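You operate a simulated robot arm through the tools that you are given. There is no shell and no other tool. Be economical: measure what you need, move in short steps, check, and stop when the job is done.

The job below is to be done with a simulated two-armed robot. You get a single attempt, and the scene is never put back.

## Task
Push the beige store door shut. Put the bottle that says "soap" from the top of the grey bench in the inside of the small carton and the bottle labelled "cream" on the upper shelf of the long table. Put the white ticket marked "29 cm" from the top of the grey bench on top of the liners box and the white ticket that says "26 cm" on the grey card. Put two of the blue tape rolls from the top of the grey bench on the shelf of the socket board. The order is free. Set down upright: bottle, white ticket.

Only the result counts: the job must be done as asked and must still hold three seconds after the hand-in. Knocking over, shifting, dropping, spilling or breaking anything else fails it.

## Robot
Two 7-joint arms with three-finger grippers on one trunk, on a base that drives. Base frame: it is fixed to the floor where the robot stands at the start and does not move with it; the origin is under the middle of the robot, x ahead of it, y to its left, z up. Lengths are in m, angles in rad, forces in N, time in s.
The left shoulder is at the start at [0.085, 0.126, 1.113], the right one opposite. With the tool pointing down near the work surface each hand reaches from about 0.38 to 0.86 m from the robot's upright axis, wherever it stands, measured 20 degrees to its own side. Places, roughly: beige store door [0.5, -0.2, 0.4]; blue bottle, green bottle, orange bottle [-0.25, -0.75, 0.75]; blue tape roll (7x7x4 cm) [-1, -0.2, 0.8]; blue tape roll (8x8x4 cm) [-1.3, -0.6, 0.8]; grey card [-1.25, -0.5, 0.75]; inside of the small carton [-1.5, -4.3, 0.8]; liners box [-0.75, -0.75, 0.75]; shelf of the socket board (22x70 cm) [-4.08, -1.52, 0.8]; upper shelf of the long table [-0.4, -4.7, 0.5]; white ticket [-0.75, -0.75, 0.75]. Payload 2.94 kg a hand.
The TCP of each hand is the grasp point between the finger pads, 0.03 m short of the fingertips. In the tool frame z runs along the fingers and y along their closing line. Largest opening 0.128 m; the body of the gripper starts 0.093 m behind the TCP.
Orientation is told as [roll, pitch, yaw] about the base's x, y, z axes, in that order, counted from this pose: with the fingers straight down and closing along the base's y, the tool's x points along the base's -x, its y along +y and its z along -z.

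## Interface
- The arms move only by the tool step_arm. It takes "left_targets", "right_targets" or both (then of equal length, played together; a hand with none holds still); each is a list of rows, each an object (a shift or turn left out is 0, a gripper value left out holds the last) with "travel": the shift along the tool's x, y, z in mm, a list of three; "rotation": the turn, a rotation vector about the tool's x, y, z in rad, a list of three. In form: [{"travel": [dx, dy, dz], "rotation": [wx, wy, wz]}, ...]. A call has 1 to 10 rows; each row is the pose to reach, as a shift and turn from the pose commanded when the call began, along the tool's axes at that moment. "left_hand" and "right_hand" are, for a hand that has rows, the gripper command, from -1 (shut) to 1 (fully open), values between in proportion, set as the call begins (left out, the last holds). Rows are played at 5 a second. More than 0.05 m and 0.15 rad between two rows, or a gripper value outside its range, and nothing of the call is played. A pose out of reach is approached as far as the arm can. The call stops where the force on the tool passes 40 N (or 10 N more than at its start, if that is more) or the arm is blocked; 0.2 s more then pass. Each finger halts on what it meets, pressing with about 30 N; the grip force reading is that of the motor and also rises with nothing between the fingers. The clock runs only during rows and for 0.2 s after the last one: add rows that repeat a pose to give the fingers time. The reply holds the time, the measured pose of the TCP, the force on the tool along the base axes, the opening and the grip force, in the units named above and with some noise, with the torque about the TCP (base axes, N m) and any sound that the robot's microphone picked up, and new pictures: "views" is both (left out), scene, wrist or none (wrist: the cameras of the hands that moved).
- Cameras (640 x 400 px; columns grow to the right, rows downward): "scene" is now at [0.149, -0.0818, 1.2658]; the picture's right is [-0.97, -0.25, 0.00], its down [-0.16, 0.64, -0.75] and it looks along [0.19, -0.73, -0.66] (base axes); focal length 214 px, centre (320, 200). "left" rides on the left gripper at [0.069, 0.015, -0.12] in its tool frame; the picture's right is [-0.22, 0.98, 0.00], its down [-0.82, -0.18, -0.54] and it looks along [-0.53, -0.12, 0.84] (tool axes); focal length 251 px, centre (320, 200). "right" rides on the right gripper at [0.069, -0.015, -0.12] in its tool frame; the picture's right is [0.21, 0.98, 0.00], its down [-0.82, 0.18, -0.54] and it looks along [-0.53, 0.12, 0.84] (tool axes); focal length 251 px, centre (320, 200). There is no depth. A picture from a camera that has moved, and an enlarged one, comes with that camera's place and axes in the base frame and with its lens.
- slide_trunk(by): slides the trunk up (or, below 0, down) by that many m; the arms and the scene camera ride with it, the base frame stays. It gives what a move gives, with no picture.
- roll_base(legs): drives the robot by 1 to 6 legs, each [ahead, left, turn to the left] in m, m and rad, along the robot's own axes; the way and the turn of a leg run together, so that a leg with both is an arc; at most 1.5 m and 3.142 rad a leg. The arms and the cameras ride along, it lands a little off, and it stops where it bumps. It gives what a move gives, and a new picture of the scene camera.
- pan_tilt(pan, tilt): turns the head with the scene camera to pan (to the left, within 1.396 rad either way) and tilt (down, from -0.506 to 1.204), counted from straight ahead of the robot. It gives what a move gives, and a new picture of the scene camera.
- zoom(camera, box): a new picture of the part [left, top, right, bottom] of that camera's present view, enlarged. The clock stands still meanwhile.
- hand_in(): hands the job in; it is judged then, once.

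Go step by step. Nothing tells you exact positions but the pictures and the camera data: compare them with the known pose of the tool, close in by small moves and look again before you grip or let go. The budget is 196 turns and 260 pictures, counting those below and the enlarged ones. Unless the task says otherwise, let go and move clear before handing in, and close with one line.

The tools are called as name(argument=value, ...) on one line, values as JSON. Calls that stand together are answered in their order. step_arm: Moves the arms, as the interface text tells. Its arguments: {"type":"object","properties":{"left_targets":{"type":"array","items":{"type":"object","properties":{"travel":{"type":"array","items":{"type":"number"}},"rotation":{"type":"array","items":{"type":"number"}}}}},"left_hand":{"type":"number"},"right_targets":{"type":"array","items":{"type":"object","properties":{"travel":{"type":"array","items":{"type":"number"}},"rotation":{"type":"array","items":{"type":"number"}}}}},"right_hand":{"type":"number"},"views":{"type":"string","enum":["both","scene","wrist","none"]}},"required":[]} The other tools are called the same way: slide_trunk (by) slides the trunk up or down; roll_base (legs) drives the base; pan_tilt (pan, tilt) turns the head that bears the scene camera; zoom (camera, box) takes an enlarged picture of a part of a camera's view; hand_in () hands the job in.

At the start:

```text
t: 0.0
left_tcp_pos: [0.4865, -0.0397, 1.0871]
left_tool_rot: [-0.001, 0.0, 0.001]
left_force: [0.7, 0.2, -0.1]
left_ft_torque: [0.0, -0.02, 0.0]
left_finger_gap: 0.1282
left_grasp_force: 0.0
right_tcp_pos: [0.3315, -0.3582, 1.1732]
right_tool_rot: [-0.003, 0.0, 0.0]
right_force: [0.7, 0.4, 0.5]
right_ft_torque: [0.0, 0.0, 0.01]
right_finger_gap: 0.1279
right_grasp_force: 0.0
trunk travel left (down, up): [-0.329, 0.218]
robot x, y, heading: [0.0011, -0.0021, 0.0]
head pan, tilt: [-1.321, 0.723]
```

scene: 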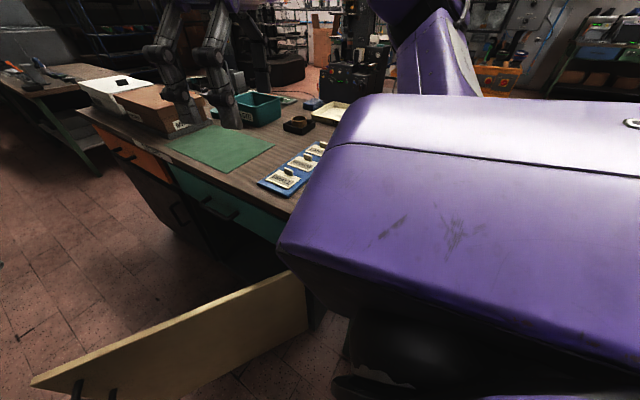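
right: 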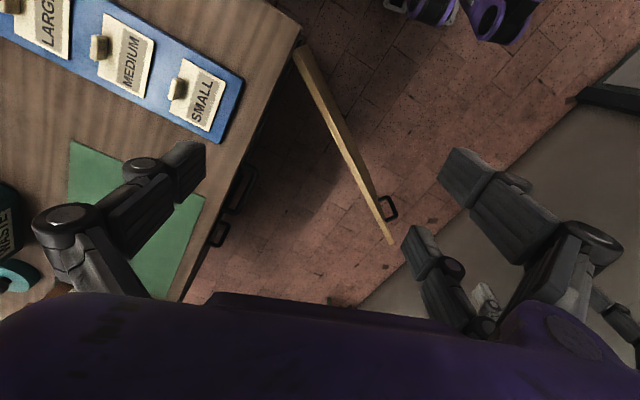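
left: 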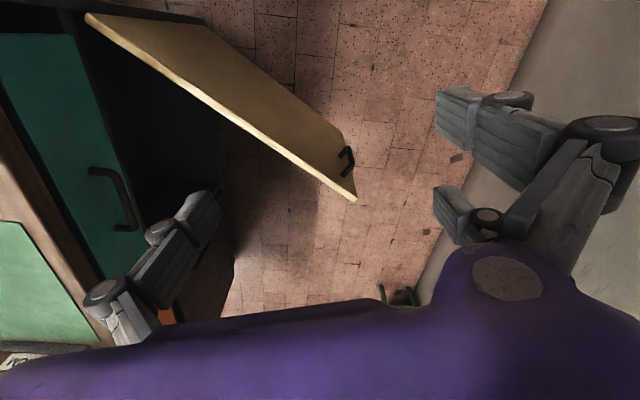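

I see the bench on my right with the open beige door beneath it. I'll look around first to place things.

pan_tilt(pan=0, tilt=0.6)

pan_tilt(pan=-1.396, tilt=0.2)

```text
t: 1.5
left_tcp_pos: [0.4865, -0.0414, 1.0863]
left_tool_rot: [0.0, -0.002, 0.003]
left_force: [1.0, 0.1, -0.1]
left_ft_torque: [0.02, 0.0, 0.02]
left_finger_gap: 0.128
left_grasp_force: 0.1
right_tcp_pos: [0.3319, -0.3582, 1.1736]
right_tool_rot: [0.0, 0.0, 0.0]
right_force: [-0.2, 0.8, -0.2]
right_ft_torque: [0.0, 0.0, -0.01]
right_finger_gap: 0.128
right_grasp_force: 0.1
trunk travel left (down, up): [-0.329, 0.218]
robot x, y, heading: [0.0032, -0.0002, 0.001]
head pan, tilt: [0.0, 0.6]
camera scene: at [0.2165, -0.0005, 1.2764], right [0.0, -1.0, 0.0], down [-0.56, 0.0, -0.83], along [0.83, 0.0, -0.56], focal length 214 px, centre (320, 200)
```

scene: 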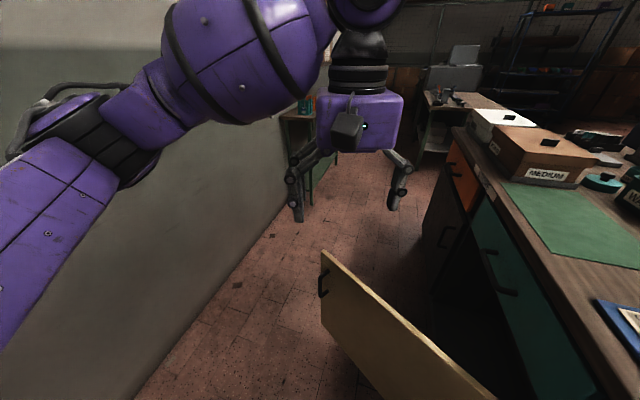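

```text
t: 3.0
left_tcp_pos: [0.4869, -0.0405, 1.0867]
left_tool_rot: [0.0, 0.0, 0.002]
left_force: [-0.5, -0.3, 1.0]
left_ft_torque: [0.02, -0.01, 0.0]
left_finger_gap: 0.128
left_grasp_force: 0.1
right_tcp_pos: [0.333, -0.3577, 1.1728]
right_tool_rot: [-0.002, 0.001, 0.0]
right_force: [0.6, 0.3, 0.7]
right_ft_torque: [-0.01, 0.03, -0.02]
right_finger_gap: 0.1278
right_grasp_force: 0.1
trunk travel left (down, up): [-0.329, 0.218]
robot x, y, heading: [-0.0035, 0.0002, 0.003]
head pan, tilt: [-1.396, 0.201]
camera scene: at [0.1444, -0.0922, 1.3131], right [-0.98, -0.17, 0.0], down [-0.03, 0.2, -0.98], along [0.17, -0.96, -0.2], focal length 214 px, centre (320, 200)
```

scene: 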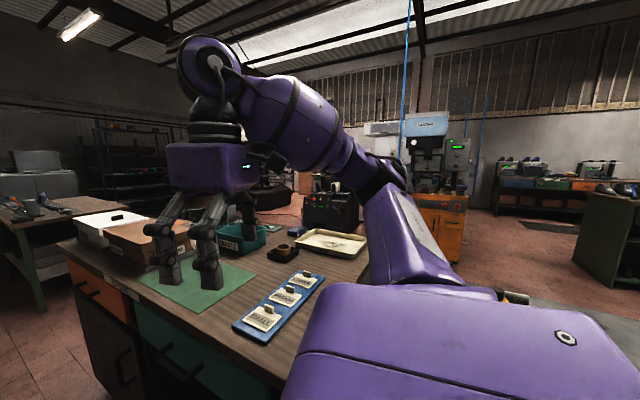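

The beige door is hinged near (0.37, -0.38), with its free edge near (0.8, 0). I'll bring the closed left hand down on its outer side, tilted towards the bench, and push.

step_arm(left_hand=-1, left_targets=[{"travel": [0, 40, 0], "rotation": [0.15, 0, 0]}, {"travel": [0, 80, 0], "rotation": [0.3, 0, 0]}, {"travel": [0, 120, 0], "rotation": [0.45, 0, 0]}, {"travel": [0, 160, 0], "rotation": [0.6, 0, 0]}, {"travel": [0, 180, 40], "rotation": [0.75, 0, 0]}, {"travel": [0, 180, 85], "rotation": [0.75, 0, 0]}, {"travel": [0, 180, 130], "rotation": [0.75, 0, 0]}, {"travel": [0, 180, 175], "rotation": [0.75, 0, 0]}, {"travel": [0, 180, 220], "rotation": [0.75, 0, 0]}, {"travel": [0, 180, 265], "rotation": [0.75, 0, 0]}], views="none")

pan_tilt(pan=-0.2, tilt=0.8)

```text
t: 5.2
left_tcp_pos: [0.4853, 0.1372, 0.821]
left_tool_rot: [-0.753, -0.001, 0.001]
left_force: [-1.0, 0.6, 0.5]
left_ft_torque: [0.01, 0.01, 0.01]
left_finger_gap: 0.0
left_grasp_force: 3.1
right_tcp_pos: [0.3318, -0.3575, 1.1738]
right_tool_rot: [-0.002, 0.002, 0.0]
right_force: [0.4, 0.8, 0.2]
right_ft_torque: [-0.01, 0.03, 0.01]
right_finger_gap: 0.1279
right_grasp_force: 0.1
trunk travel left (down, up): [-0.329, 0.218]
robot x, y, heading: [-0.0019, -0.0006, -0.002]
head pan, tilt: [-1.396, 0.201]
```

```text
t: 6.6
left_tcp_pos: [0.4859, 0.1365, 0.8203]
left_tool_rot: [-0.75, 0.0, 0.002]
left_force: [0.8, -0.7, 0.7]
left_ft_torque: [-0.01, -0.02, -0.05]
left_finger_gap: 0.0
left_grasp_force: 3.0
right_tcp_pos: [0.3314, -0.3582, 1.1731]
right_tool_rot: [-0.001, 0.0, -0.001]
right_force: [0.5, -0.2, 0.2]
right_ft_torque: [0.01, -0.01, -0.01]
right_finger_gap: 0.1281
right_grasp_force: 0.1
trunk travel left (down, up): [-0.329, 0.218]
robot x, y, heading: [-0.0017, 0.0003, -0.003]
head pan, tilt: [-0.201, 0.799]
camera scene: at [0.2072, -0.0166, 1.2595], right [-0.2, -0.98, 0.0], down [-0.7, 0.14, -0.7], along [0.68, -0.14, -0.72], focal length 214 px, centre (320, 200)
```

scene: 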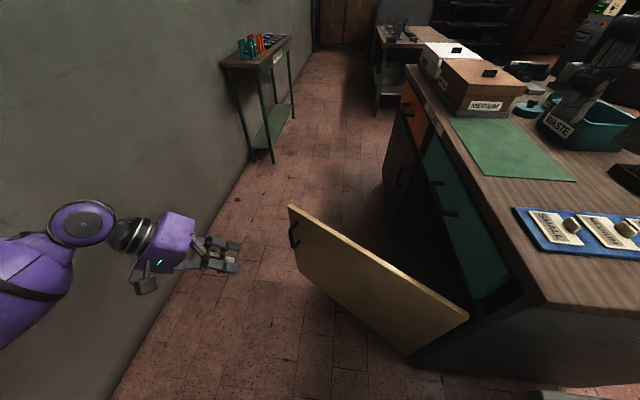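

The door is open about 60°. I'll lower the left hand beside it.

step_arm(left_targets=[{"travel": [0, 31, 34]}, {"travel": [0, 62, 67]}, {"travel": [0, 93, 101]}, {"travel": [0, 125, 134]}, {"travel": [0, 157, 168]}, {"travel": [0, 188, 202]}, {"travel": [0, 220, 236]}, {"travel": [0, 245, 263]}], views="both")

```text
t: 8.4
left_tcp_pos: [0.4863, 0.1377, 0.4631]
left_tool_rot: [-0.751, 0.0, 0.001]
left_force: [-0.1, 0.1, 1.1]
left_ft_torque: [0.01, 0.01, 0.0]
left_finger_gap: 0.0
left_grasp_force: 2.8
right_tcp_pos: [0.3318, -0.3579, 1.1734]
right_tool_rot: [0.001, -0.001, 0.0]
right_force: [-0.1, 0.3, -0.7]
right_ft_torque: [0.0, -0.03, 0.0]
right_finger_gap: 0.1279
right_grasp_force: 0.0
trunk travel left (down, up): [-0.329, 0.218]
robot x, y, heading: [-0.0005, 0.0007, -0.002]
head pan, tilt: [-0.201, 0.799]
camera scene: at [0.2074, -0.0166, 1.2595], right [-0.2, -0.98, 0.0], down [-0.7, 0.14, -0.7], along [0.68, -0.14, -0.72], focal length 214 px, centre (320, 200)
camera left: at [0.4175, 0.2311, 0.5403], right [0.21, 0.71, -0.67], down [0.82, 0.24, 0.52], along [0.53, -0.66, -0.54], focal length 251 px, centre (320, 200)
```

scene: 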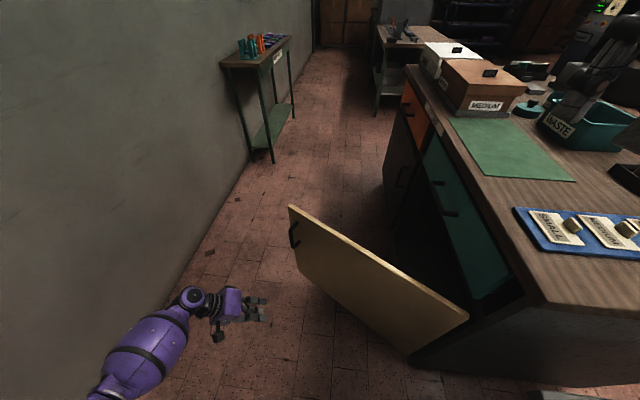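
left: 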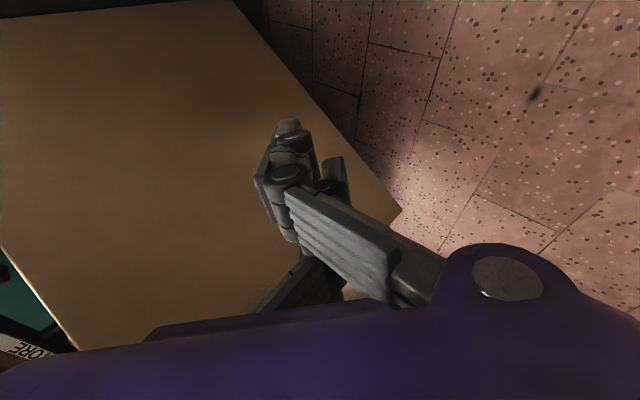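

Now I push along the door's normal.

step_arm(left_targets=[{"travel": [-29, -25, 23]}, {"travel": [-58, -50, 47]}, {"travel": [-87, -75, 70]}, {"travel": [-117, -100, 93]}, {"travel": [-146, -125, 117]}, {"travel": [-175, -150, 140]}, {"travel": [-205, -175, 163]}, {"travel": [-234, -200, 186]}, {"travel": [-254, -224, 209]}, {"travel": [-274, -250, 233]}], views="scene")

```text
t: 10.6
left_tcp_pos: [0.6355, -0.1534, 0.5157]
left_tool_rot: [-0.751, 0.001, 0.001]
left_force: [0.0, 0.2, -1.2]
left_ft_torque: [-0.01, -0.01, -0.03]
left_finger_gap: 0.0
left_grasp_force: 2.8
left hand out of reach, approached as far as the arm can: row 5, 6, 7, 8, 9, 10
right_tcp_pos: [0.3332, -0.3564, 1.1742]
right_tool_rot: [-0.002, 0.0, 0.001]
right_force: [-0.3, 0.9, -0.2]
right_ft_torque: [-0.09, 0.03, 0.01]
right_finger_gap: 0.1281
right_grasp_force: 0.0
trunk travel left (down, up): [-0.329, 0.218]
robot x, y, heading: [-0.0001, -0.0014, -0.003]
head pan, tilt: [-0.201, 0.799]
camera scene: at [0.2074, -0.0152, 1.2595], right [-0.2, -0.98, 0.0], down [-0.7, 0.14, -0.7], along [0.68, -0.14, -0.72], focal length 214 px, centre (320, 200)
```

scene: 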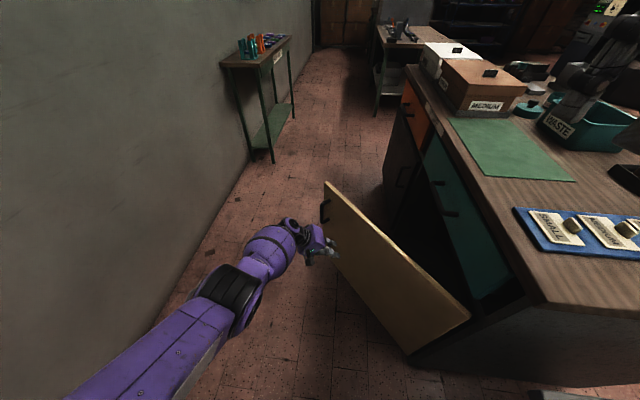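

The door started closing but the arm ran out of reach. I'll drive slightly ahead while turning right to carry on the push.

roll_base(legs=[[0.1, 0.0, -0.2]])

```text
t: 11.8
left_tcp_pos: [0.6938, -0.2862, 0.5145]
left_tool_rot: [-0.75, 0.003, -0.198]
left_force: [0.2, -0.3, -0.3]
left_ft_torque: [-0.05, 0.01, -0.04]
left_finger_gap: 0.0
left_grasp_force: 3.2
right_tcp_pos: [0.3562, -0.4269, 1.1729]
right_tool_rot: [0.0, -0.001, -0.196]
right_force: [0.0, -0.8, 0.5]
right_ft_torque: [0.01, 0.03, -0.02]
right_finger_gap: 0.1278
right_grasp_force: 0.1
trunk travel left (down, up): [-0.329, 0.218]
robot x, y, heading: [0.0966, -0.0071, -0.197]
head pan, tilt: [-0.201, 0.799]
camera scene: at [0.2996, -0.0671, 1.2594], right [-0.39, -0.92, 0.0], down [-0.66, 0.28, -0.7], along [0.64, -0.27, -0.72], focal length 214 px, centre (320, 200)
```

scene: 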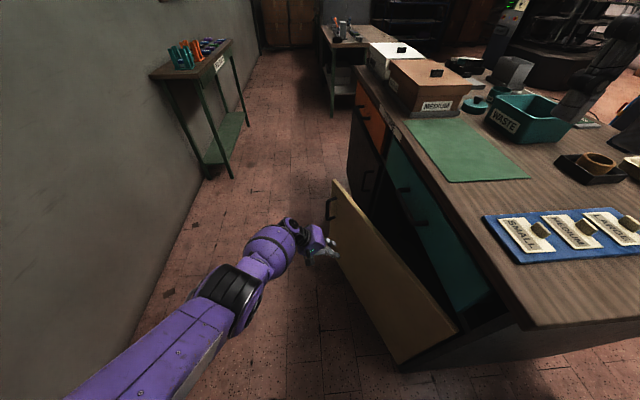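

The push is working, so I'll continue.

roll_base(legs=[[0.15, 0.0, -0.17]])

```text
t: 13.1
left_tcp_pos: [0.7785, -0.4292, 0.5151]
left_tool_rot: [-0.749, 0.001, -0.377]
left_force: [0.5, 0.2, -0.1]
left_ft_torque: [0.0, 0.01, -0.03]
left_finger_gap: 0.0001
left_grasp_force: 2.7
right_tcp_pos: [0.4207, -0.508, 1.1732]
right_tool_rot: [0.0, 0.001, -0.376]
right_force: [-0.2, 0.0, -0.2]
right_ft_torque: [0.04, 0.03, 0.01]
right_finger_gap: 0.1278
right_grasp_force: 0.1
trunk travel left (down, up): [-0.329, 0.218]
robot x, y, heading: [0.2425, -0.0496, -0.374]
head pan, tilt: [-0.201, 0.799]
camera scene: at [0.4305, -0.1442, 1.2594], right [-0.55, -0.84, 0.0], down [-0.6, 0.39, -0.7], along [0.58, -0.38, -0.72], focal length 214 px, centre (320, 200)
```

scene: 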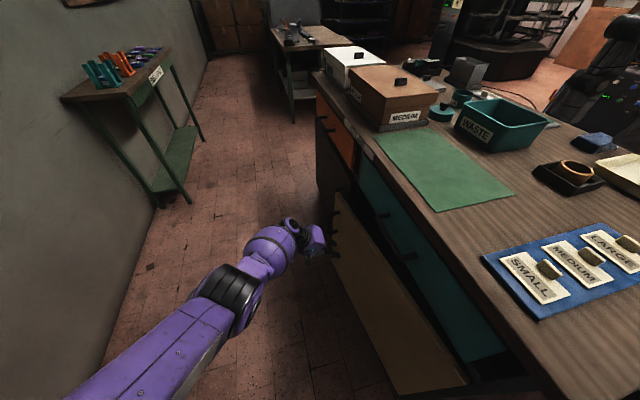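

Nearly shut. A bit more turn.

roll_base(legs=[[0.03, 0.0, -0.13]])

```text
t: 14.1
left_tcp_pos: [0.7527, -0.5081, 0.5149]
left_tool_rot: [-0.75, 0.001, -0.502]
left_force: [-0.2, 0.0, -0.5]
left_ft_torque: [-0.01, 0.01, -0.03]
left_finger_gap: 0.0001
left_grasp_force: 3.0
right_tcp_pos: [0.3878, -0.5388, 1.1731]
right_tool_rot: [0.0, 0.0, -0.505]
right_force: [0.3, -1.3, -0.4]
right_ft_torque: [-0.02, -0.02, -0.01]
right_finger_gap: 0.128
right_grasp_force: 0.0
trunk travel left (down, up): [-0.329, 0.218]
robot x, y, heading: [0.2715, -0.0643, -0.506]
head pan, tilt: [-0.201, 0.799]
camera scene: at [0.4435, -0.18, 1.2594], right [-0.65, -0.76, 0.0], down [-0.55, 0.46, -0.7], along [0.53, -0.45, -0.72], focal length 214 px, centre (320, 200)
```

scene: 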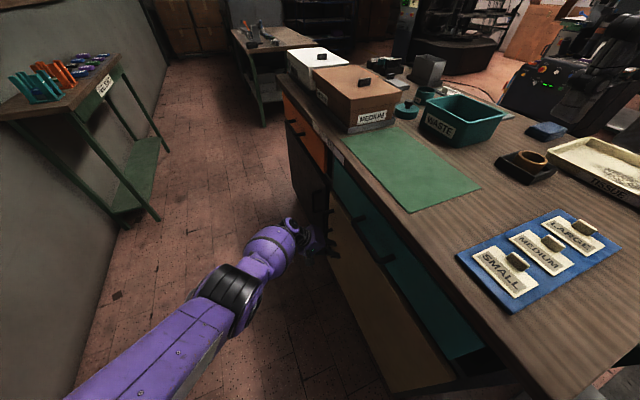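

zoom(camera="scene", box=[240, 140, 480, 400])

```text
1.54 times, centred on (360, 270) of scene
camera zoom: at [0.4435, -0.18, 1.2594], right [-0.65, -0.76, 0.0], down [-0.55, 0.46, -0.7], along [0.53, -0.45, -0.72], focal length 330 px, centre (258, 92)
```

zoom: 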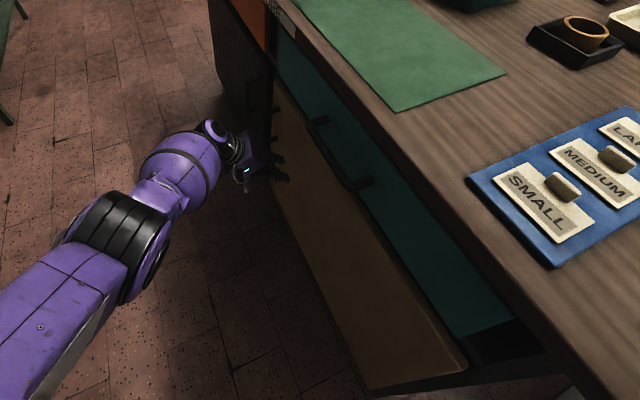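

Almost flush. I'll press gently with the arm until it is blocked.

step_arm(left_targets=[{"travel": [0, -11, 10]}, {"travel": [0, -22, 20]}, {"travel": [0, -33, 31]}, {"travel": [0, -44, 41]}, {"travel": [0, -55, 51]}, {"travel": [0, -66, 61]}, {"travel": [0, -77, 72]}], views="scene")

```text
t: 15.1
left_tcp_pos: [0.7276, -0.5309, 0.5147]
left_tool_rot: [-0.737, -0.001, -0.488]
left_force: [2.0, 8.8, 2.1]
left_ft_torque: [-0.05, 0.05, 0.25]
left_finger_gap: 0.0002
left_grasp_force: 3.2
left hand out of reach, approached as far as the arm can: row 2, 3, 4
right_tcp_pos: [0.39, -0.5369, 1.1723]
right_tool_rot: [0.0, -0.002, -0.499]
right_force: [0.4, -0.6, 0.3]
right_ft_torque: [0.05, -0.04, -0.02]
right_finger_gap: 0.1281
right_grasp_force: 0.0
trunk travel left (down, up): [-0.329, 0.218]
robot x, y, heading: [0.2674, -0.0633, -0.5]
head pan, tilt: [-0.201, 0.799]
stopped in row 4 (left hand): the force on the tool passed its limit at 46 N (the readings are from after the stop); the commanded pose is now the measured one
camera scene: at [0.4437, -0.1787, 1.2595], right [-0.65, -0.76, 0.0], down [-0.55, 0.46, -0.7], along [0.53, -0.45, -0.72], focal length 214 px, centre (320, 200)
```

scene: 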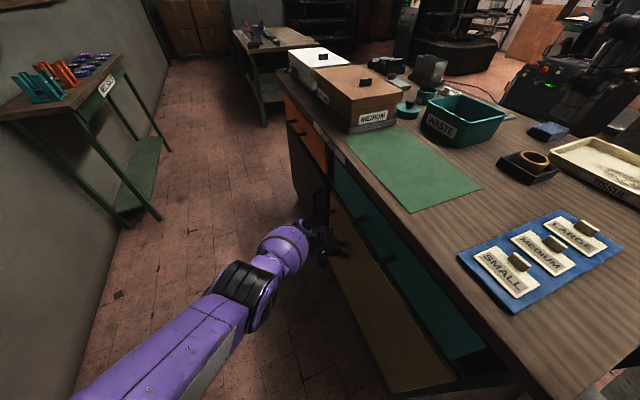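

It hit the frame (46 N). I'll back off, raise the hand and check.

step_arm(left_targets=[{"travel": [0, 33, -30]}, {"travel": [0, 66, -61]}, {"travel": [0, 99, -92]}, {"travel": [0, 69, -124]}, {"travel": [0, 39, -156]}, {"travel": [0, 9, -188]}, {"travel": [0, -21, -220]}, {"travel": [0, -51, -252]}, {"travel": [0, -81, -284]}, {"travel": [0, -111, -316]}], views="scene")

```text
t: 17.3
left_tcp_pos: [0.7875, -0.4178, 0.822]
left_tool_rot: [-0.739, 0.0, -0.492]
left_force: [0.2, -0.5, 0.6]
left_ft_torque: [-0.01, 0.0, 0.0]
left_finger_gap: 0.0
left_grasp_force: 2.7
right_tcp_pos: [0.39, -0.5365, 1.1723]
right_tool_rot: [-0.001, -0.001, -0.5]
right_force: [0.3, -0.3, 1.0]
right_ft_torque: [0.01, 0.01, 0.01]
right_finger_gap: 0.1278
right_grasp_force: 0.0
trunk travel left (down, up): [-0.329, 0.218]
robot x, y, heading: [0.27, -0.0657, -0.503]
head pan, tilt: [-0.201, 0.799]
camera scene: at [0.4438, -0.1784, 1.2595], right [-0.65, -0.76, 0.0], down [-0.55, 0.46, -0.7], along [0.53, -0.45, -0.72], focal length 214 px, centre (320, 200)
```

scene: 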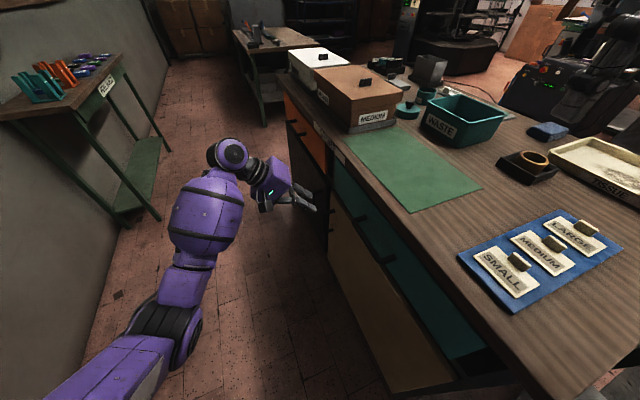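

zoom(camera="scene", box=[270, 160, 510, 400])

step_arm(left_targets=[{"travel": [0, -5, -45]}, {"travel": [0, -20, -90]}, {"travel": [0, -35, -130]}, {"travel": [0, -70, -165], "rotation": [-0.15, 0, 0]}, {"travel": [0, -105, -200], "rotation": [-0.3, 0, 0]}, {"travel": [0, -140, -235], "rotation": [-0.45, 0, 0]}, {"travel": [0, -150, -250], "rotation": [-0.6, 0, 0]}, {"travel": [0, -150, -250], "rotation": [-0.74, 0, 0]}], views="none", left_hand=1)

```text
1.67 times, centred on (390, 280) of scene
camera zoom: at [0.4438, -0.1784, 1.2595], right [-0.65, -0.76, 0.0], down [-0.55, 0.46, -0.7], along [0.53, -0.45, -0.72], focal length 358 px, centre (203, 67)
```

zoom: 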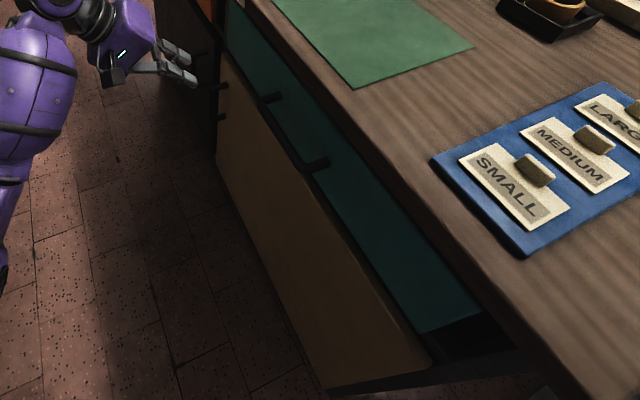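

```text
t: 19.1
left_tcp_pos: [0.8151, -0.3665, 1.11]
left_tool_rot: [0.004, 0.002, -0.491]
left_force: [0.0, -0.4, 0.6]
left_ft_torque: [-0.01, -0.01, -0.02]
left_finger_gap: 0.128
left_grasp_force: 0.1
right_tcp_pos: [0.3887, -0.5369, 1.174]
right_tool_rot: [0.0, -0.002, -0.501]
right_force: [0.1, -0.5, 0.5]
right_ft_torque: [0.01, -0.03, -0.01]
right_finger_gap: 0.1281
right_grasp_force: 0.0
trunk travel left (down, up): [-0.329, 0.218]
robot x, y, heading: [0.2727, -0.0627, -0.503]
head pan, tilt: [-0.201, 0.799]
```

The door looks flush with the drawer front. I'll return to the start place and then turn right to view the grey bench.

roll_base(legs=[[0, 0, 0.5], [-0.25, 0.08, 0]])

pan_tilt(pan=-1.396, tilt=0.5)

pan_tilt(pan=1.396, tilt=0.5)

```text
t: 22.3
left_tcp_pos: [0.6501, 0.0086, 1.109]
left_tool_rot: [-0.001, 0.0, 0.001]
left_force: [1.0, 0.9, -0.6]
left_ft_torque: [-0.02, -0.02, 0.0]
left_finger_gap: 0.1278
left_grasp_force: 0.1
right_tcp_pos: [0.3561, -0.3429, 1.1745]
right_tool_rot: [-0.001, -0.001, -0.01]
right_force: [-0.4, -0.5, 0.4]
right_ft_torque: [-0.04, -0.02, -0.02]
right_finger_gap: 0.1283
right_grasp_force: 0.0
trunk travel left (down, up): [-0.329, 0.218]
robot x, y, heading: [0.0269, 0.0163, -0.012]
head pan, tilt: [-0.201, 0.799]
camera scene: at [0.2339, -0.0007, 1.2595], right [-0.21, -0.98, 0.0], down [-0.7, 0.15, -0.7], along [0.68, -0.14, -0.72], focal length 214 px, centre (320, 200)
```

scene: 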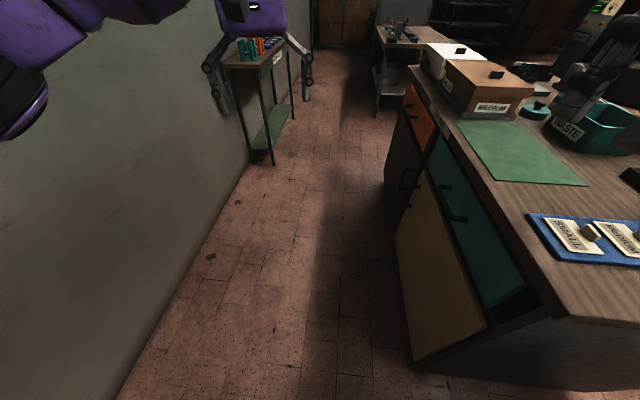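

```text
t: 23.7
left_tcp_pos: [0.6508, 0.008, 1.1095]
left_tool_rot: [0.0, -0.002, 0.003]
left_force: [-0.4, 0.4, -0.2]
left_ft_torque: [0.0, 0.01, 0.0]
left_finger_gap: 0.1279
left_grasp_force: 0.1
right_tcp_pos: [0.356, -0.3436, 1.1738]
right_tool_rot: [-0.001, -0.001, -0.01]
right_force: [-0.3, -0.2, -0.3]
right_ft_torque: [0.04, 0.01, -0.02]
right_finger_gap: 0.1281
right_grasp_force: 0.0
trunk travel left (down, up): [-0.329, 0.218]
robot x, y, heading: [0.0284, 0.015, -0.007]
head pan, tilt: [-1.396, 0.499]
camera scene: at [0.1702, -0.0738, 1.2854], right [-0.99, -0.17, 0.0], down [-0.08, 0.47, -0.88], along [0.15, -0.87, -0.48], focal length 214 px, centre (320, 200)
```

scene: 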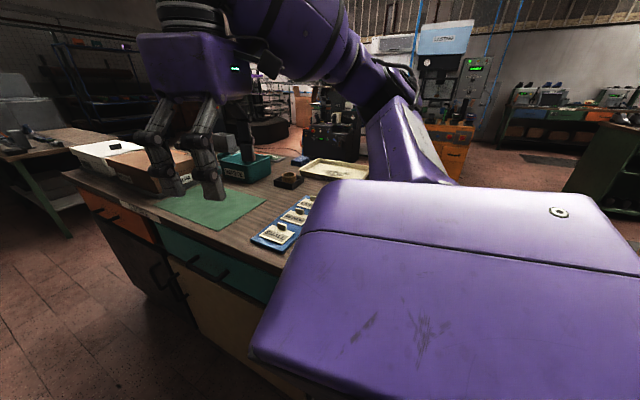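

```text
t: 26.2
left_tcp_pos: [0.6506, 0.0091, 1.1096]
left_tool_rot: [0.0, -0.002, 0.001]
left_force: [-0.9, 0.3, -0.2]
left_ft_torque: [-0.01, 0.02, 0.0]
left_finger_gap: 0.128
left_grasp_force: 0.1
right_tcp_pos: [0.3555, -0.3442, 1.1736]
right_tool_rot: [0.0, 0.002, -0.008]
right_force: [0.1, 0.4, 0.8]
right_ft_torque: [-0.03, 0.0, -0.02]
right_finger_gap: 0.1279
right_grasp_force: 0.1
trunk travel left (down, up): [-0.329, 0.218]
robot x, y, heading: [0.0274, 0.0171, -0.012]
head pan, tilt: [1.396, 0.499]
camera scene: at [0.1717, 0.1054, 1.2855], right [0.98, -0.18, 0.0], down [-0.09, -0.47, -0.88], along [0.16, 0.86, -0.48], focal length 214 px, centre (320, 200)
```

scene: 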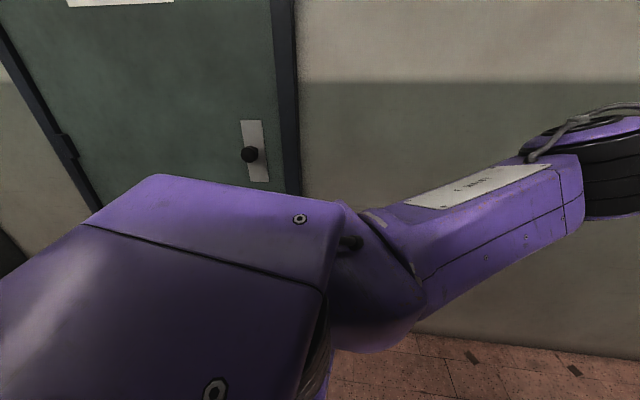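

The door is flush. Now I turn right to view the grey bench.

roll_base(legs=[[0, 0, -1.3]])

pan_tilt(pan=-0.5, tilt=0.5)

```text
t: 29.8
left_tcp_pos: [0.2023, -0.5813, 1.1091]
left_tool_rot: [-0.001, -0.003, -1.272]
left_force: [0.3, 0.5, -0.3]
left_ft_torque: [0.03, -0.01, 0.02]
left_finger_gap: 0.1279
left_grasp_force: 0.0
right_tcp_pos: [-0.2215, -0.4022, 1.1748]
right_tool_rot: [0.0, -0.001, -1.281]
right_force: [0.0, 0.2, -0.4]
right_ft_torque: [-0.02, 0.01, 0.01]
right_finger_gap: 0.1279
right_grasp_force: 0.0
trunk travel left (down, up): [-0.329, 0.218]
robot x, y, heading: [0.0253, 0.0162, -1.284]
head pan, tilt: [1.396, 0.499]
camera scene: at [0.1531, -0.0963, 1.2855], right [0.11, -0.99, 0.0], down [-0.48, -0.05, -0.88], along [0.87, 0.1, -0.48], focal length 214 px, centre (320, 200)
```

scene: 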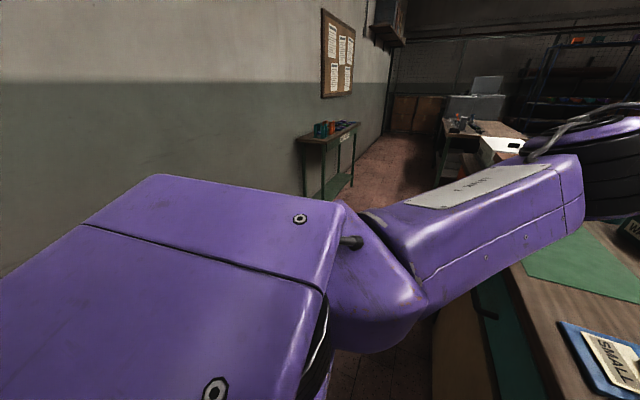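

```text
t: 31.6
left_tcp_pos: [0.2004, -0.5823, 1.1085]
left_tool_rot: [-0.001, -0.002, -1.272]
left_force: [0.4, -0.2, 0.5]
left_ft_torque: [-0.01, -0.03, 0.04]
left_finger_gap: 0.128
left_grasp_force: 0.2
right_tcp_pos: [-0.2213, -0.403, 1.1727]
right_tool_rot: [0.0, 0.001, -1.281]
right_force: [0.1, -1.0, 0.6]
right_ft_torque: [0.03, 0.02, 0.0]
right_finger_gap: 0.1277
right_grasp_force: 0.0
trunk travel left (down, up): [-0.329, 0.218]
robot x, y, heading: [0.0231, 0.0165, -1.281]
head pan, tilt: [-0.499, 0.499]
camera scene: at [0.0438, -0.1956, 1.2855], right [-0.98, 0.21, 0.0], down [0.1, 0.47, -0.88], along [-0.18, -0.86, -0.48], focal length 214 px, centre (320, 200)
```

scene: 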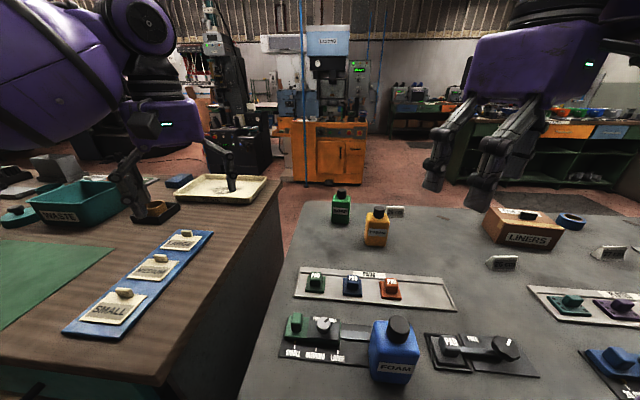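

The grey bench is in view, with bottles, knobs, tickets and the liners box. I'll look further right and zoom.

zoom(camera="scene", box=[270, 170, 640, 400])

pan_tilt(pan=-1.1, tilt=0.6)

```text
1.73 times, centred on (455, 285) of scene
camera zoom: at [0.0438, -0.1956, 1.2855], right [-0.98, 0.21, 0.0], down [0.1, 0.47, -0.88], along [-0.18, -0.86, -0.48], focal length 371 px, centre (86, 53)
```

zoom: 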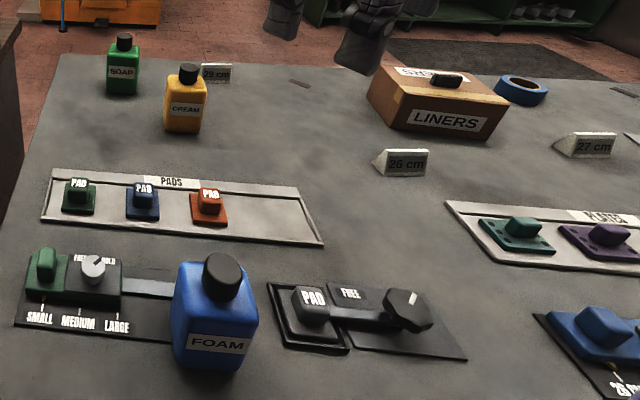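

```text
t: 32.6
left_tcp_pos: [0.2004, -0.5823, 1.1088]
left_tool_rot: [0.0, -0.001, -1.271]
left_force: [-1.1, -0.2, -0.5]
left_ft_torque: [0.0, 0.02, -0.03]
left_finger_gap: 0.128
left_grasp_force: 0.0
right_tcp_pos: [-0.2216, -0.403, 1.1741]
right_tool_rot: [0.001, 0.0, -1.282]
right_force: [-0.9, -1.0, 0.6]
right_ft_torque: [-0.03, 0.0, 0.01]
right_finger_gap: 0.1279
right_grasp_force: 0.0
trunk travel left (down, up): [-0.329, 0.218]
robot x, y, heading: [0.0263, 0.0177, -1.284]
head pan, tilt: [-1.1, 0.6]
camera scene: at [-0.0013, -0.1676, 1.2764], right [-0.69, 0.72, 0.0], down [0.41, 0.39, -0.83], along [-0.6, -0.57, -0.56], focal length 214 px, centre (320, 200)
```

scene: 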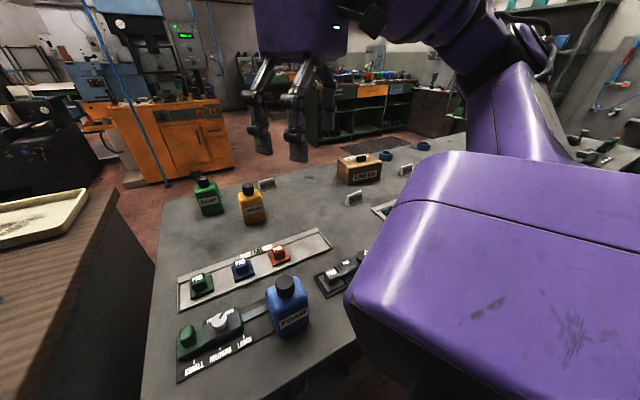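

The benches are rotated about -0.33 rad with respect to my frame. I'll align facing the grey bench and slide along the corridor to my right to see the rest.

roll_base(legs=[[0, 0, -0.62], [0, -0.5, 0]])

pan_tilt(pan=-0.3, tilt=0.6)

pan_tilt(pan=-1.1, tilt=0.3)

```text
t: 39.2
left_tcp_pos: [-0.6496, -0.4069, 1.1085]
left_tool_rot: [0.002, -0.002, -1.895]
left_force: [-0.7, -0.4, -0.4]
left_ft_torque: [0.01, 0.01, 0.02]
left_finger_gap: 0.1279
left_grasp_force: 0.1
right_tcp_pos: [-0.8888, -0.0162, 1.1747]
right_tool_rot: [0.0, 0.0, -1.904]
right_force: [-0.6, -0.7, 0.1]
right_ft_torque: [0.02, 0.03, -0.01]
right_finger_gap: 0.128
right_grasp_force: 0.0
trunk travel left (down, up): [-0.329, 0.218]
robot x, y, heading: [-0.4412, 0.1809, -1.904]
head pan, tilt: [-1.1, 0.6]
camera scene: at [-0.5728, 0.0462, 1.2764], right [-0.14, 0.99, 0.0], down [0.56, 0.08, -0.83], along [-0.82, -0.11, -0.56], focal length 214 px, centre (320, 200)
```

scene: 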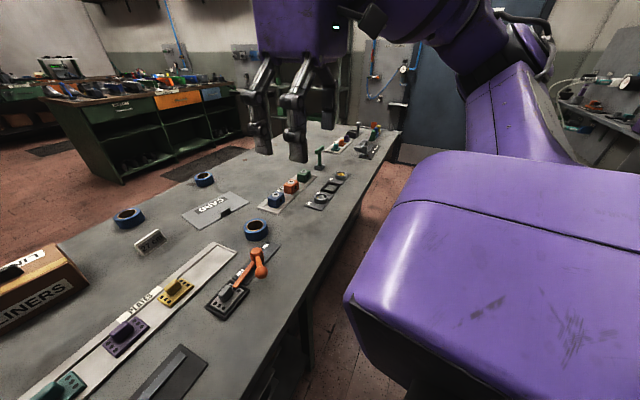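

```text
t: 40.3
left_tcp_pos: [-0.6511, -0.4079, 1.1084]
left_tool_rot: [0.003, 0.0, -1.895]
left_force: [0.7, 0.9, -0.3]
left_ft_torque: [0.0, 0.01, 0.05]
left_finger_gap: 0.1281
left_grasp_force: 0.1
right_tcp_pos: [-0.8879, -0.0161, 1.1733]
right_tool_rot: [0.0, -0.001, -1.904]
right_force: [0.4, -0.4, -0.1]
right_ft_torque: [0.0, 0.0, 0.0]
right_finger_gap: 0.1281
right_grasp_force: 0.0
trunk travel left (down, up): [-0.329, 0.218]
robot x, y, heading: [-0.4442, 0.178, -1.908]
head pan, tilt: [-0.3, 0.6]
camera scene: at [-0.5377, -0.0129, 1.2764], right [-0.81, 0.59, 0.0], down [0.34, 0.45, -0.83], along [-0.49, -0.66, -0.56], focal length 214 px, centre (320, 200)
```

scene: 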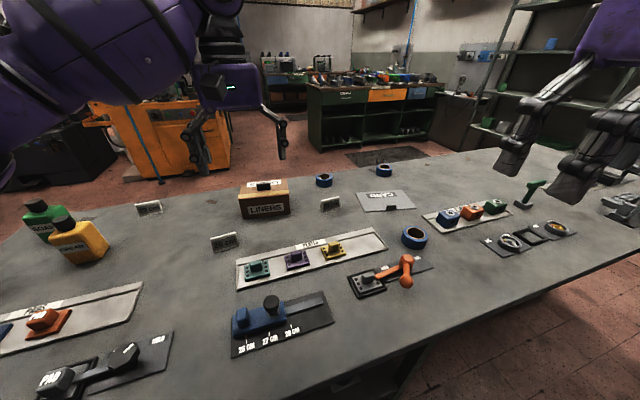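

```text
t: 41.5
left_tcp_pos: [-0.6496, -0.4084, 1.1096]
left_tool_rot: [0.0, 0.0, -1.896]
left_force: [-0.3, -0.2, -0.4]
left_ft_torque: [-0.03, 0.02, -0.01]
left_finger_gap: 0.1282
left_grasp_force: 0.1
right_tcp_pos: [-0.8895, -0.0158, 1.1734]
right_tool_rot: [0.0, 0.0, -1.902]
right_force: [0.6, 0.4, 0.2]
right_ft_torque: [0.05, -0.02, 0.01]
right_finger_gap: 0.128
right_grasp_force: 0.2
trunk travel left (down, up): [-0.329, 0.218]
robot x, y, heading: [-0.4417, 0.1796, -1.91]
head pan, tilt: [-1.1, 0.3]
camera scene: at [-0.5777, 0.0454, 1.3038], right [-0.14, 0.99, 0.0], down [0.29, 0.04, -0.96], along [-0.95, -0.13, -0.3], focal length 214 px, centre (320, 200)
```

scene: 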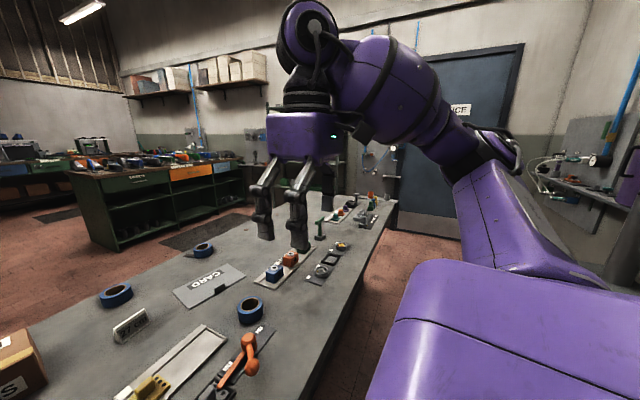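

I count three tape rolls, the card, and tickets 26, 27 and 29; the bench top is at about z 0.81. The far side of the grey bench gives better reach and leads to the other places, so I'll drive around its right end.

roll_base(legs=[[0, -1.1, 0]])

pan_tilt(pan=-0.9, tilt=0.5)

```text
t: 51.2
left_tcp_pos: [-1.6706, -0.0562, 1.1086]
left_tool_rot: [0.003, -0.001, -1.89]
left_force: [-0.7, 0.0, -0.5]
left_ft_torque: [-0.01, 0.02, -0.04]
left_finger_gap: 0.128
left_grasp_force: 0.0
right_tcp_pos: [-1.9126, 0.3356, 1.1732]
right_tool_rot: [0.0, 0.0, -1.897]
right_force: [0.2, -0.1, 0.0]
right_ft_torque: [0.0, 0.0, 0.04]
right_finger_gap: 0.1281
right_grasp_force: 0.1
trunk travel left (down, up): [-0.329, 0.218]
robot x, y, heading: [-1.4631, 0.5312, -1.895]
head pan, tilt: [-1.1, 0.3]
camera scene: at [-1.6008, 0.3975, 1.3039], right [-0.14, 0.99, 0.0], down [0.29, 0.04, -0.96], along [-0.95, -0.14, -0.3], focal length 214 px, centre (320, 200)
```

scene: 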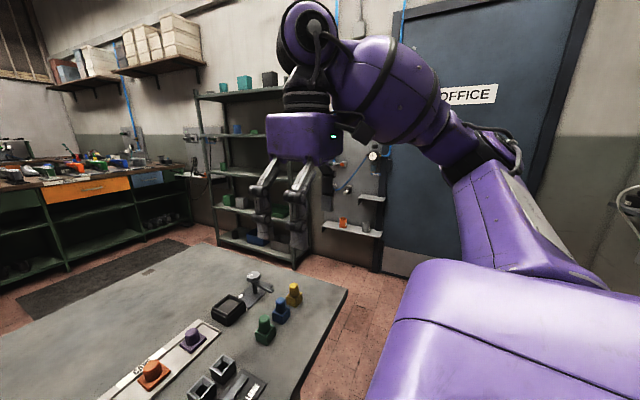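

```text
t: 52.0
left_tcp_pos: [-1.6707, -0.0554, 1.1096]
left_tool_rot: [0.002, 0.0, -1.89]
left_force: [-0.5, -0.4, -0.2]
left_ft_torque: [0.0, -0.02, 0.01]
left_finger_gap: 0.128
left_grasp_force: 0.1
right_tcp_pos: [-1.9117, 0.3343, 1.1739]
right_tool_rot: [0.001, 0.0, -1.899]
right_force: [-0.5, 0.4, -0.9]
right_ft_torque: [-0.01, 0.01, 0.02]
right_finger_gap: 0.1279
right_grasp_force: 0.0
trunk travel left (down, up): [-0.329, 0.218]
robot x, y, heading: [-1.4664, 0.5342, -1.9]
head pan, tilt: [-0.901, 0.499]
camera scene: at [-1.5941, 0.3804, 1.2855], right [-0.33, 0.94, 0.0], down [0.45, 0.16, -0.88], along [-0.83, -0.29, -0.48], focal length 214 px, centre (320, 200)
```

scene: 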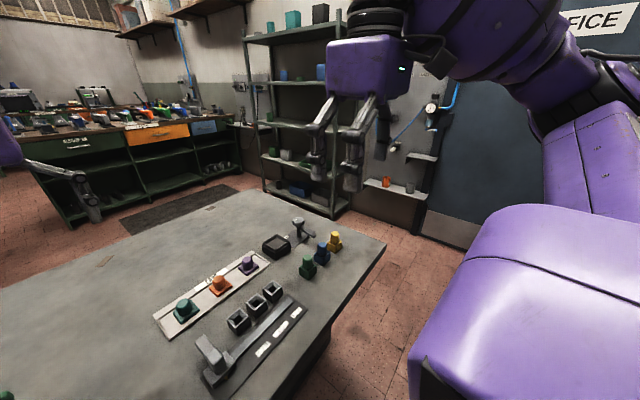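

The gap past the bench end is about 1 m. I'll slide right then drive ahead through it.

roll_base(legs=[[0, -1.06, 0]])

pan_tilt(pan=0, tilt=0.5)

```text
t: 61.5
left_tcp_pos: [-2.6733, 0.2958, 1.1089]
left_tool_rot: [0.001, -0.001, -1.903]
left_force: [0.3, 0.6, -1.2]
left_ft_torque: [0.02, 0.02, 0.01]
left_finger_gap: 0.1278
left_grasp_force: 0.2
right_tcp_pos: [-2.9099, 0.6883, 1.1737]
right_tool_rot: [0.0, -0.001, -1.915]
right_force: [0.1, -0.9, 0.7]
right_ft_torque: [-0.02, -0.01, -0.02]
right_finger_gap: 0.1281
right_grasp_force: 0.1
trunk travel left (down, up): [-0.329, 0.218]
robot x, y, heading: [-2.4587, 0.8793, -1.916]
head pan, tilt: [-0.901, 0.499]
camera scene: at [-2.5905, 0.7301, 1.2855], right [-0.32, 0.95, 0.0], down [0.45, 0.15, -0.88], along [-0.83, -0.28, -0.48], focal length 214 px, centre (320, 200)
```

scene: 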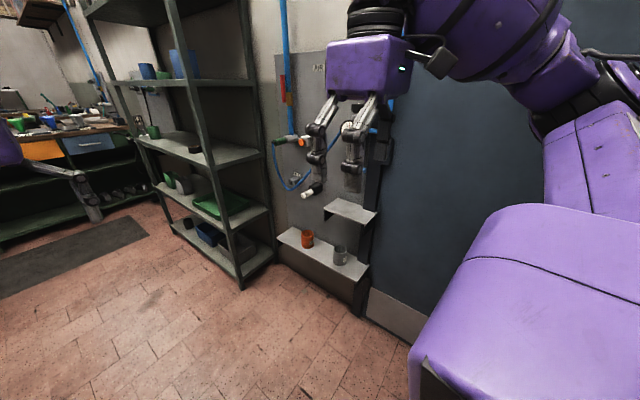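

```text
t: 62.7
left_tcp_pos: [-2.6735, 0.295, 1.1085]
left_tool_rot: [0.002, -0.001, -1.904]
left_force: [0.2, 0.1, -0.3]
left_ft_torque: [0.02, -0.03, 0.0]
left_finger_gap: 0.128
left_grasp_force: 0.0
right_tcp_pos: [-2.9093, 0.6897, 1.1733]
right_tool_rot: [-0.001, -0.001, -1.914]
right_force: [0.3, -0.5, 0.4]
right_ft_torque: [0.0, -0.03, 0.01]
right_finger_gap: 0.128
right_grasp_force: 0.1
trunk travel left (down, up): [-0.329, 0.218]
robot x, y, heading: [-2.461, 0.8834, -1.912]
head pan, tilt: [0.0, 0.499]
camera scene: at [-2.5351, 0.6736, 1.2855], right [-0.94, 0.34, 0.0], down [0.16, 0.45, -0.88], along [-0.3, -0.83, -0.48], focal length 214 px, centre (320, 200)
```

scene: 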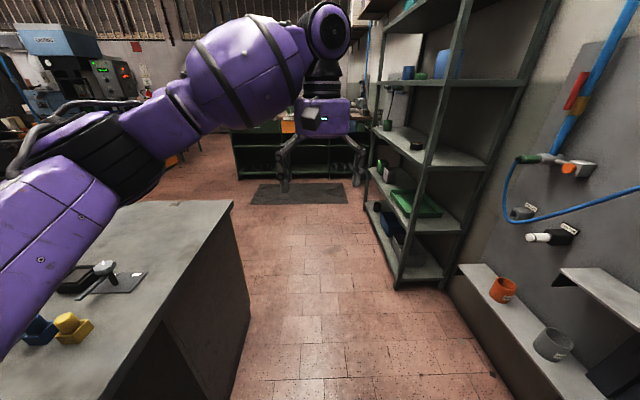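

The way is clear; driving ahead between the bench end and the rack.

roll_base(legs=[[0.6, 0.03, 0.01], [0.9, 0, 0]])

```text
t: 68.8
left_tcp_pos: [-3.0279, -0.7733, 1.1188]
left_tool_rot: [-0.006, -0.015, -1.935]
left_force: [-0.4, -0.8, -0.4]
left_ft_torque: [-0.01, -0.05, 0.04]
left_finger_gap: 0.1278
left_grasp_force: 0.1
right_tcp_pos: [-3.2599, -0.3552, 1.1876]
right_tool_rot: [-0.009, -0.035, -2.007]
right_force: [0.1, 1.0, -0.3]
right_ft_torque: [0.03, -0.02, 0.0]
right_finger_gap: 0.1277
right_grasp_force: 0.1
trunk travel left (down, up): [-0.329, 0.218]
robot x, y, heading: [-2.8099, -0.2055, -1.947]
head pan, tilt: [0.0, 0.499]
stopped in leg 2: the robot was blocked; the commanded pose is now the measured one
camera scene: at [-2.8763, -0.3977, 1.2887], right [-0.93, 0.36, 0.01], down [0.17, 0.44, -0.88], along [-0.33, -0.82, -0.47], focal length 214 px, centre (320, 200)
```

scene: 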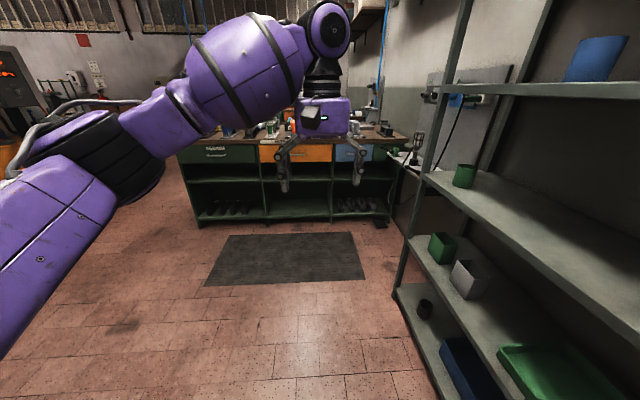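

My right elbow touched the rack. I'll back off a touch, shift left (now almost past the bench) and continue.

roll_base(legs=[[-0.05, 0.02, 0.04], [0, 0.1, 0], [0.4, 0, 0]])

pan_tilt(pan=-1.2, tilt=0.4)

```text
t: 71.0
left_tcp_pos: [-2.8783, -0.7892, 1.1105]
left_tool_rot: [0.0, -0.004, -1.884]
left_force: [0.4, 0.6, 0.2]
left_ft_torque: [0.0, -0.03, -0.02]
left_finger_gap: 0.128
left_grasp_force: 0.1
right_tcp_pos: [-3.1314, -0.3879, 1.1786]
right_tool_rot: [-0.006, -0.016, -1.946]
right_force: [-0.2, 0.1, 0.8]
right_ft_torque: [-0.04, 0.03, -0.03]
right_finger_gap: 0.1279
right_grasp_force: 0.0
trunk travel left (down, up): [-0.329, 0.218]
robot x, y, heading: [-2.6754, -0.202, -1.891]
head pan, tilt: [0.0, 0.499]
stopped in leg 2: the robot was blocked; the commanded pose is now the measured one
camera scene: at [-2.748, -0.4087, 1.2854], right [-0.95, 0.32, 0.0], down [0.15, 0.45, -0.88], along [-0.28, -0.83, -0.48], focal length 214 px, centre (320, 200)
```

scene: 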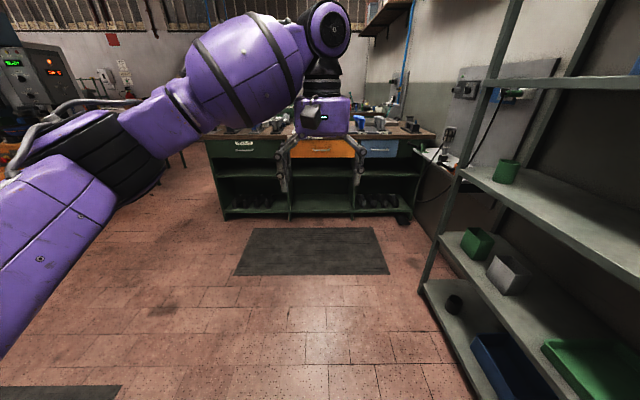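

```text
t: 72.4
left_tcp_pos: [-2.8783, -0.7894, 1.1114]
left_tool_rot: [0.001, -0.004, -1.884]
left_force: [0.3, 0.3, -0.4]
left_ft_torque: [0.0, -0.04, -0.01]
left_finger_gap: 0.1279
left_grasp_force: 0.0
right_tcp_pos: [-3.13, -0.3873, 1.1778]
right_tool_rot: [-0.005, -0.015, -1.945]
right_force: [-0.5, 1.6, 0.1]
right_ft_torque: [-0.02, 0.03, -0.02]
right_finger_gap: 0.1278
right_grasp_force: 0.1
trunk travel left (down, up): [-0.329, 0.218]
robot x, y, heading: [-2.6731, -0.1987, -1.891]
head pan, tilt: [-1.201, 0.4]
camera scene: at [-2.8115, -0.3268, 1.2946], right [-0.05, 1.0, 0.0], down [0.39, 0.02, -0.92], along [-0.92, -0.04, -0.39], focal length 214 px, centre (320, 200)
```

scene: 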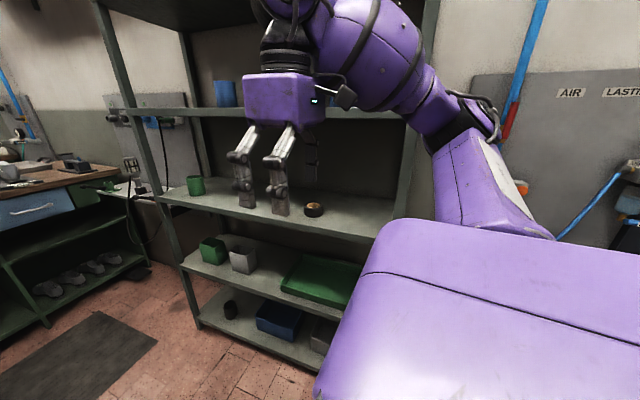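

Now clear of the rack; driving ahead.

roll_base(legs=[[0.0, -0.02, 0], [0.45, 0, 0]])

```text
t: 75.6
left_tcp_pos: [-3.0322, -1.2025, 1.1112]
left_tool_rot: [0.0, -0.003, -1.881]
left_force: [1.0, -0.6, 0.3]
left_ft_torque: [0.02, 0.01, -0.02]
left_finger_gap: 0.1279
left_grasp_force: 0.0
right_tcp_pos: [-3.289, -0.8025, 1.1781]
right_tool_rot: [-0.006, -0.017, -1.939]
right_force: [0.1, -0.4, -0.5]
right_ft_torque: [-0.01, 0.01, 0.01]
right_finger_gap: 0.1279
right_grasp_force: 0.0
trunk travel left (down, up): [-0.329, 0.218]
robot x, y, heading: [-2.8388, -0.6174, -1.888]
head pan, tilt: [-1.201, 0.4]
camera scene: at [-2.9692, -0.7401, 1.2946], right [-0.05, 1.0, 0.0], down [0.39, 0.02, -0.92], along [-0.92, -0.05, -0.39], focal length 214 px, centre (320, 200)
```

scene: 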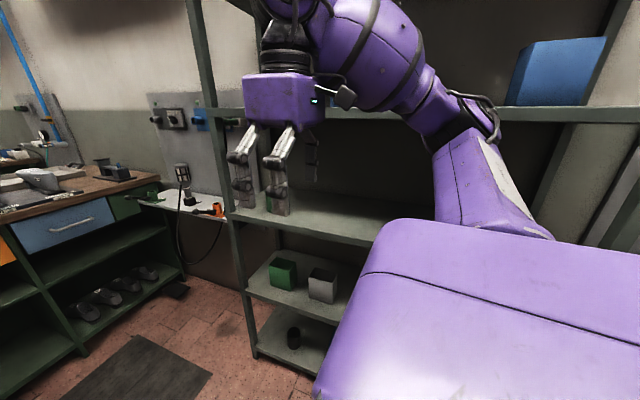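

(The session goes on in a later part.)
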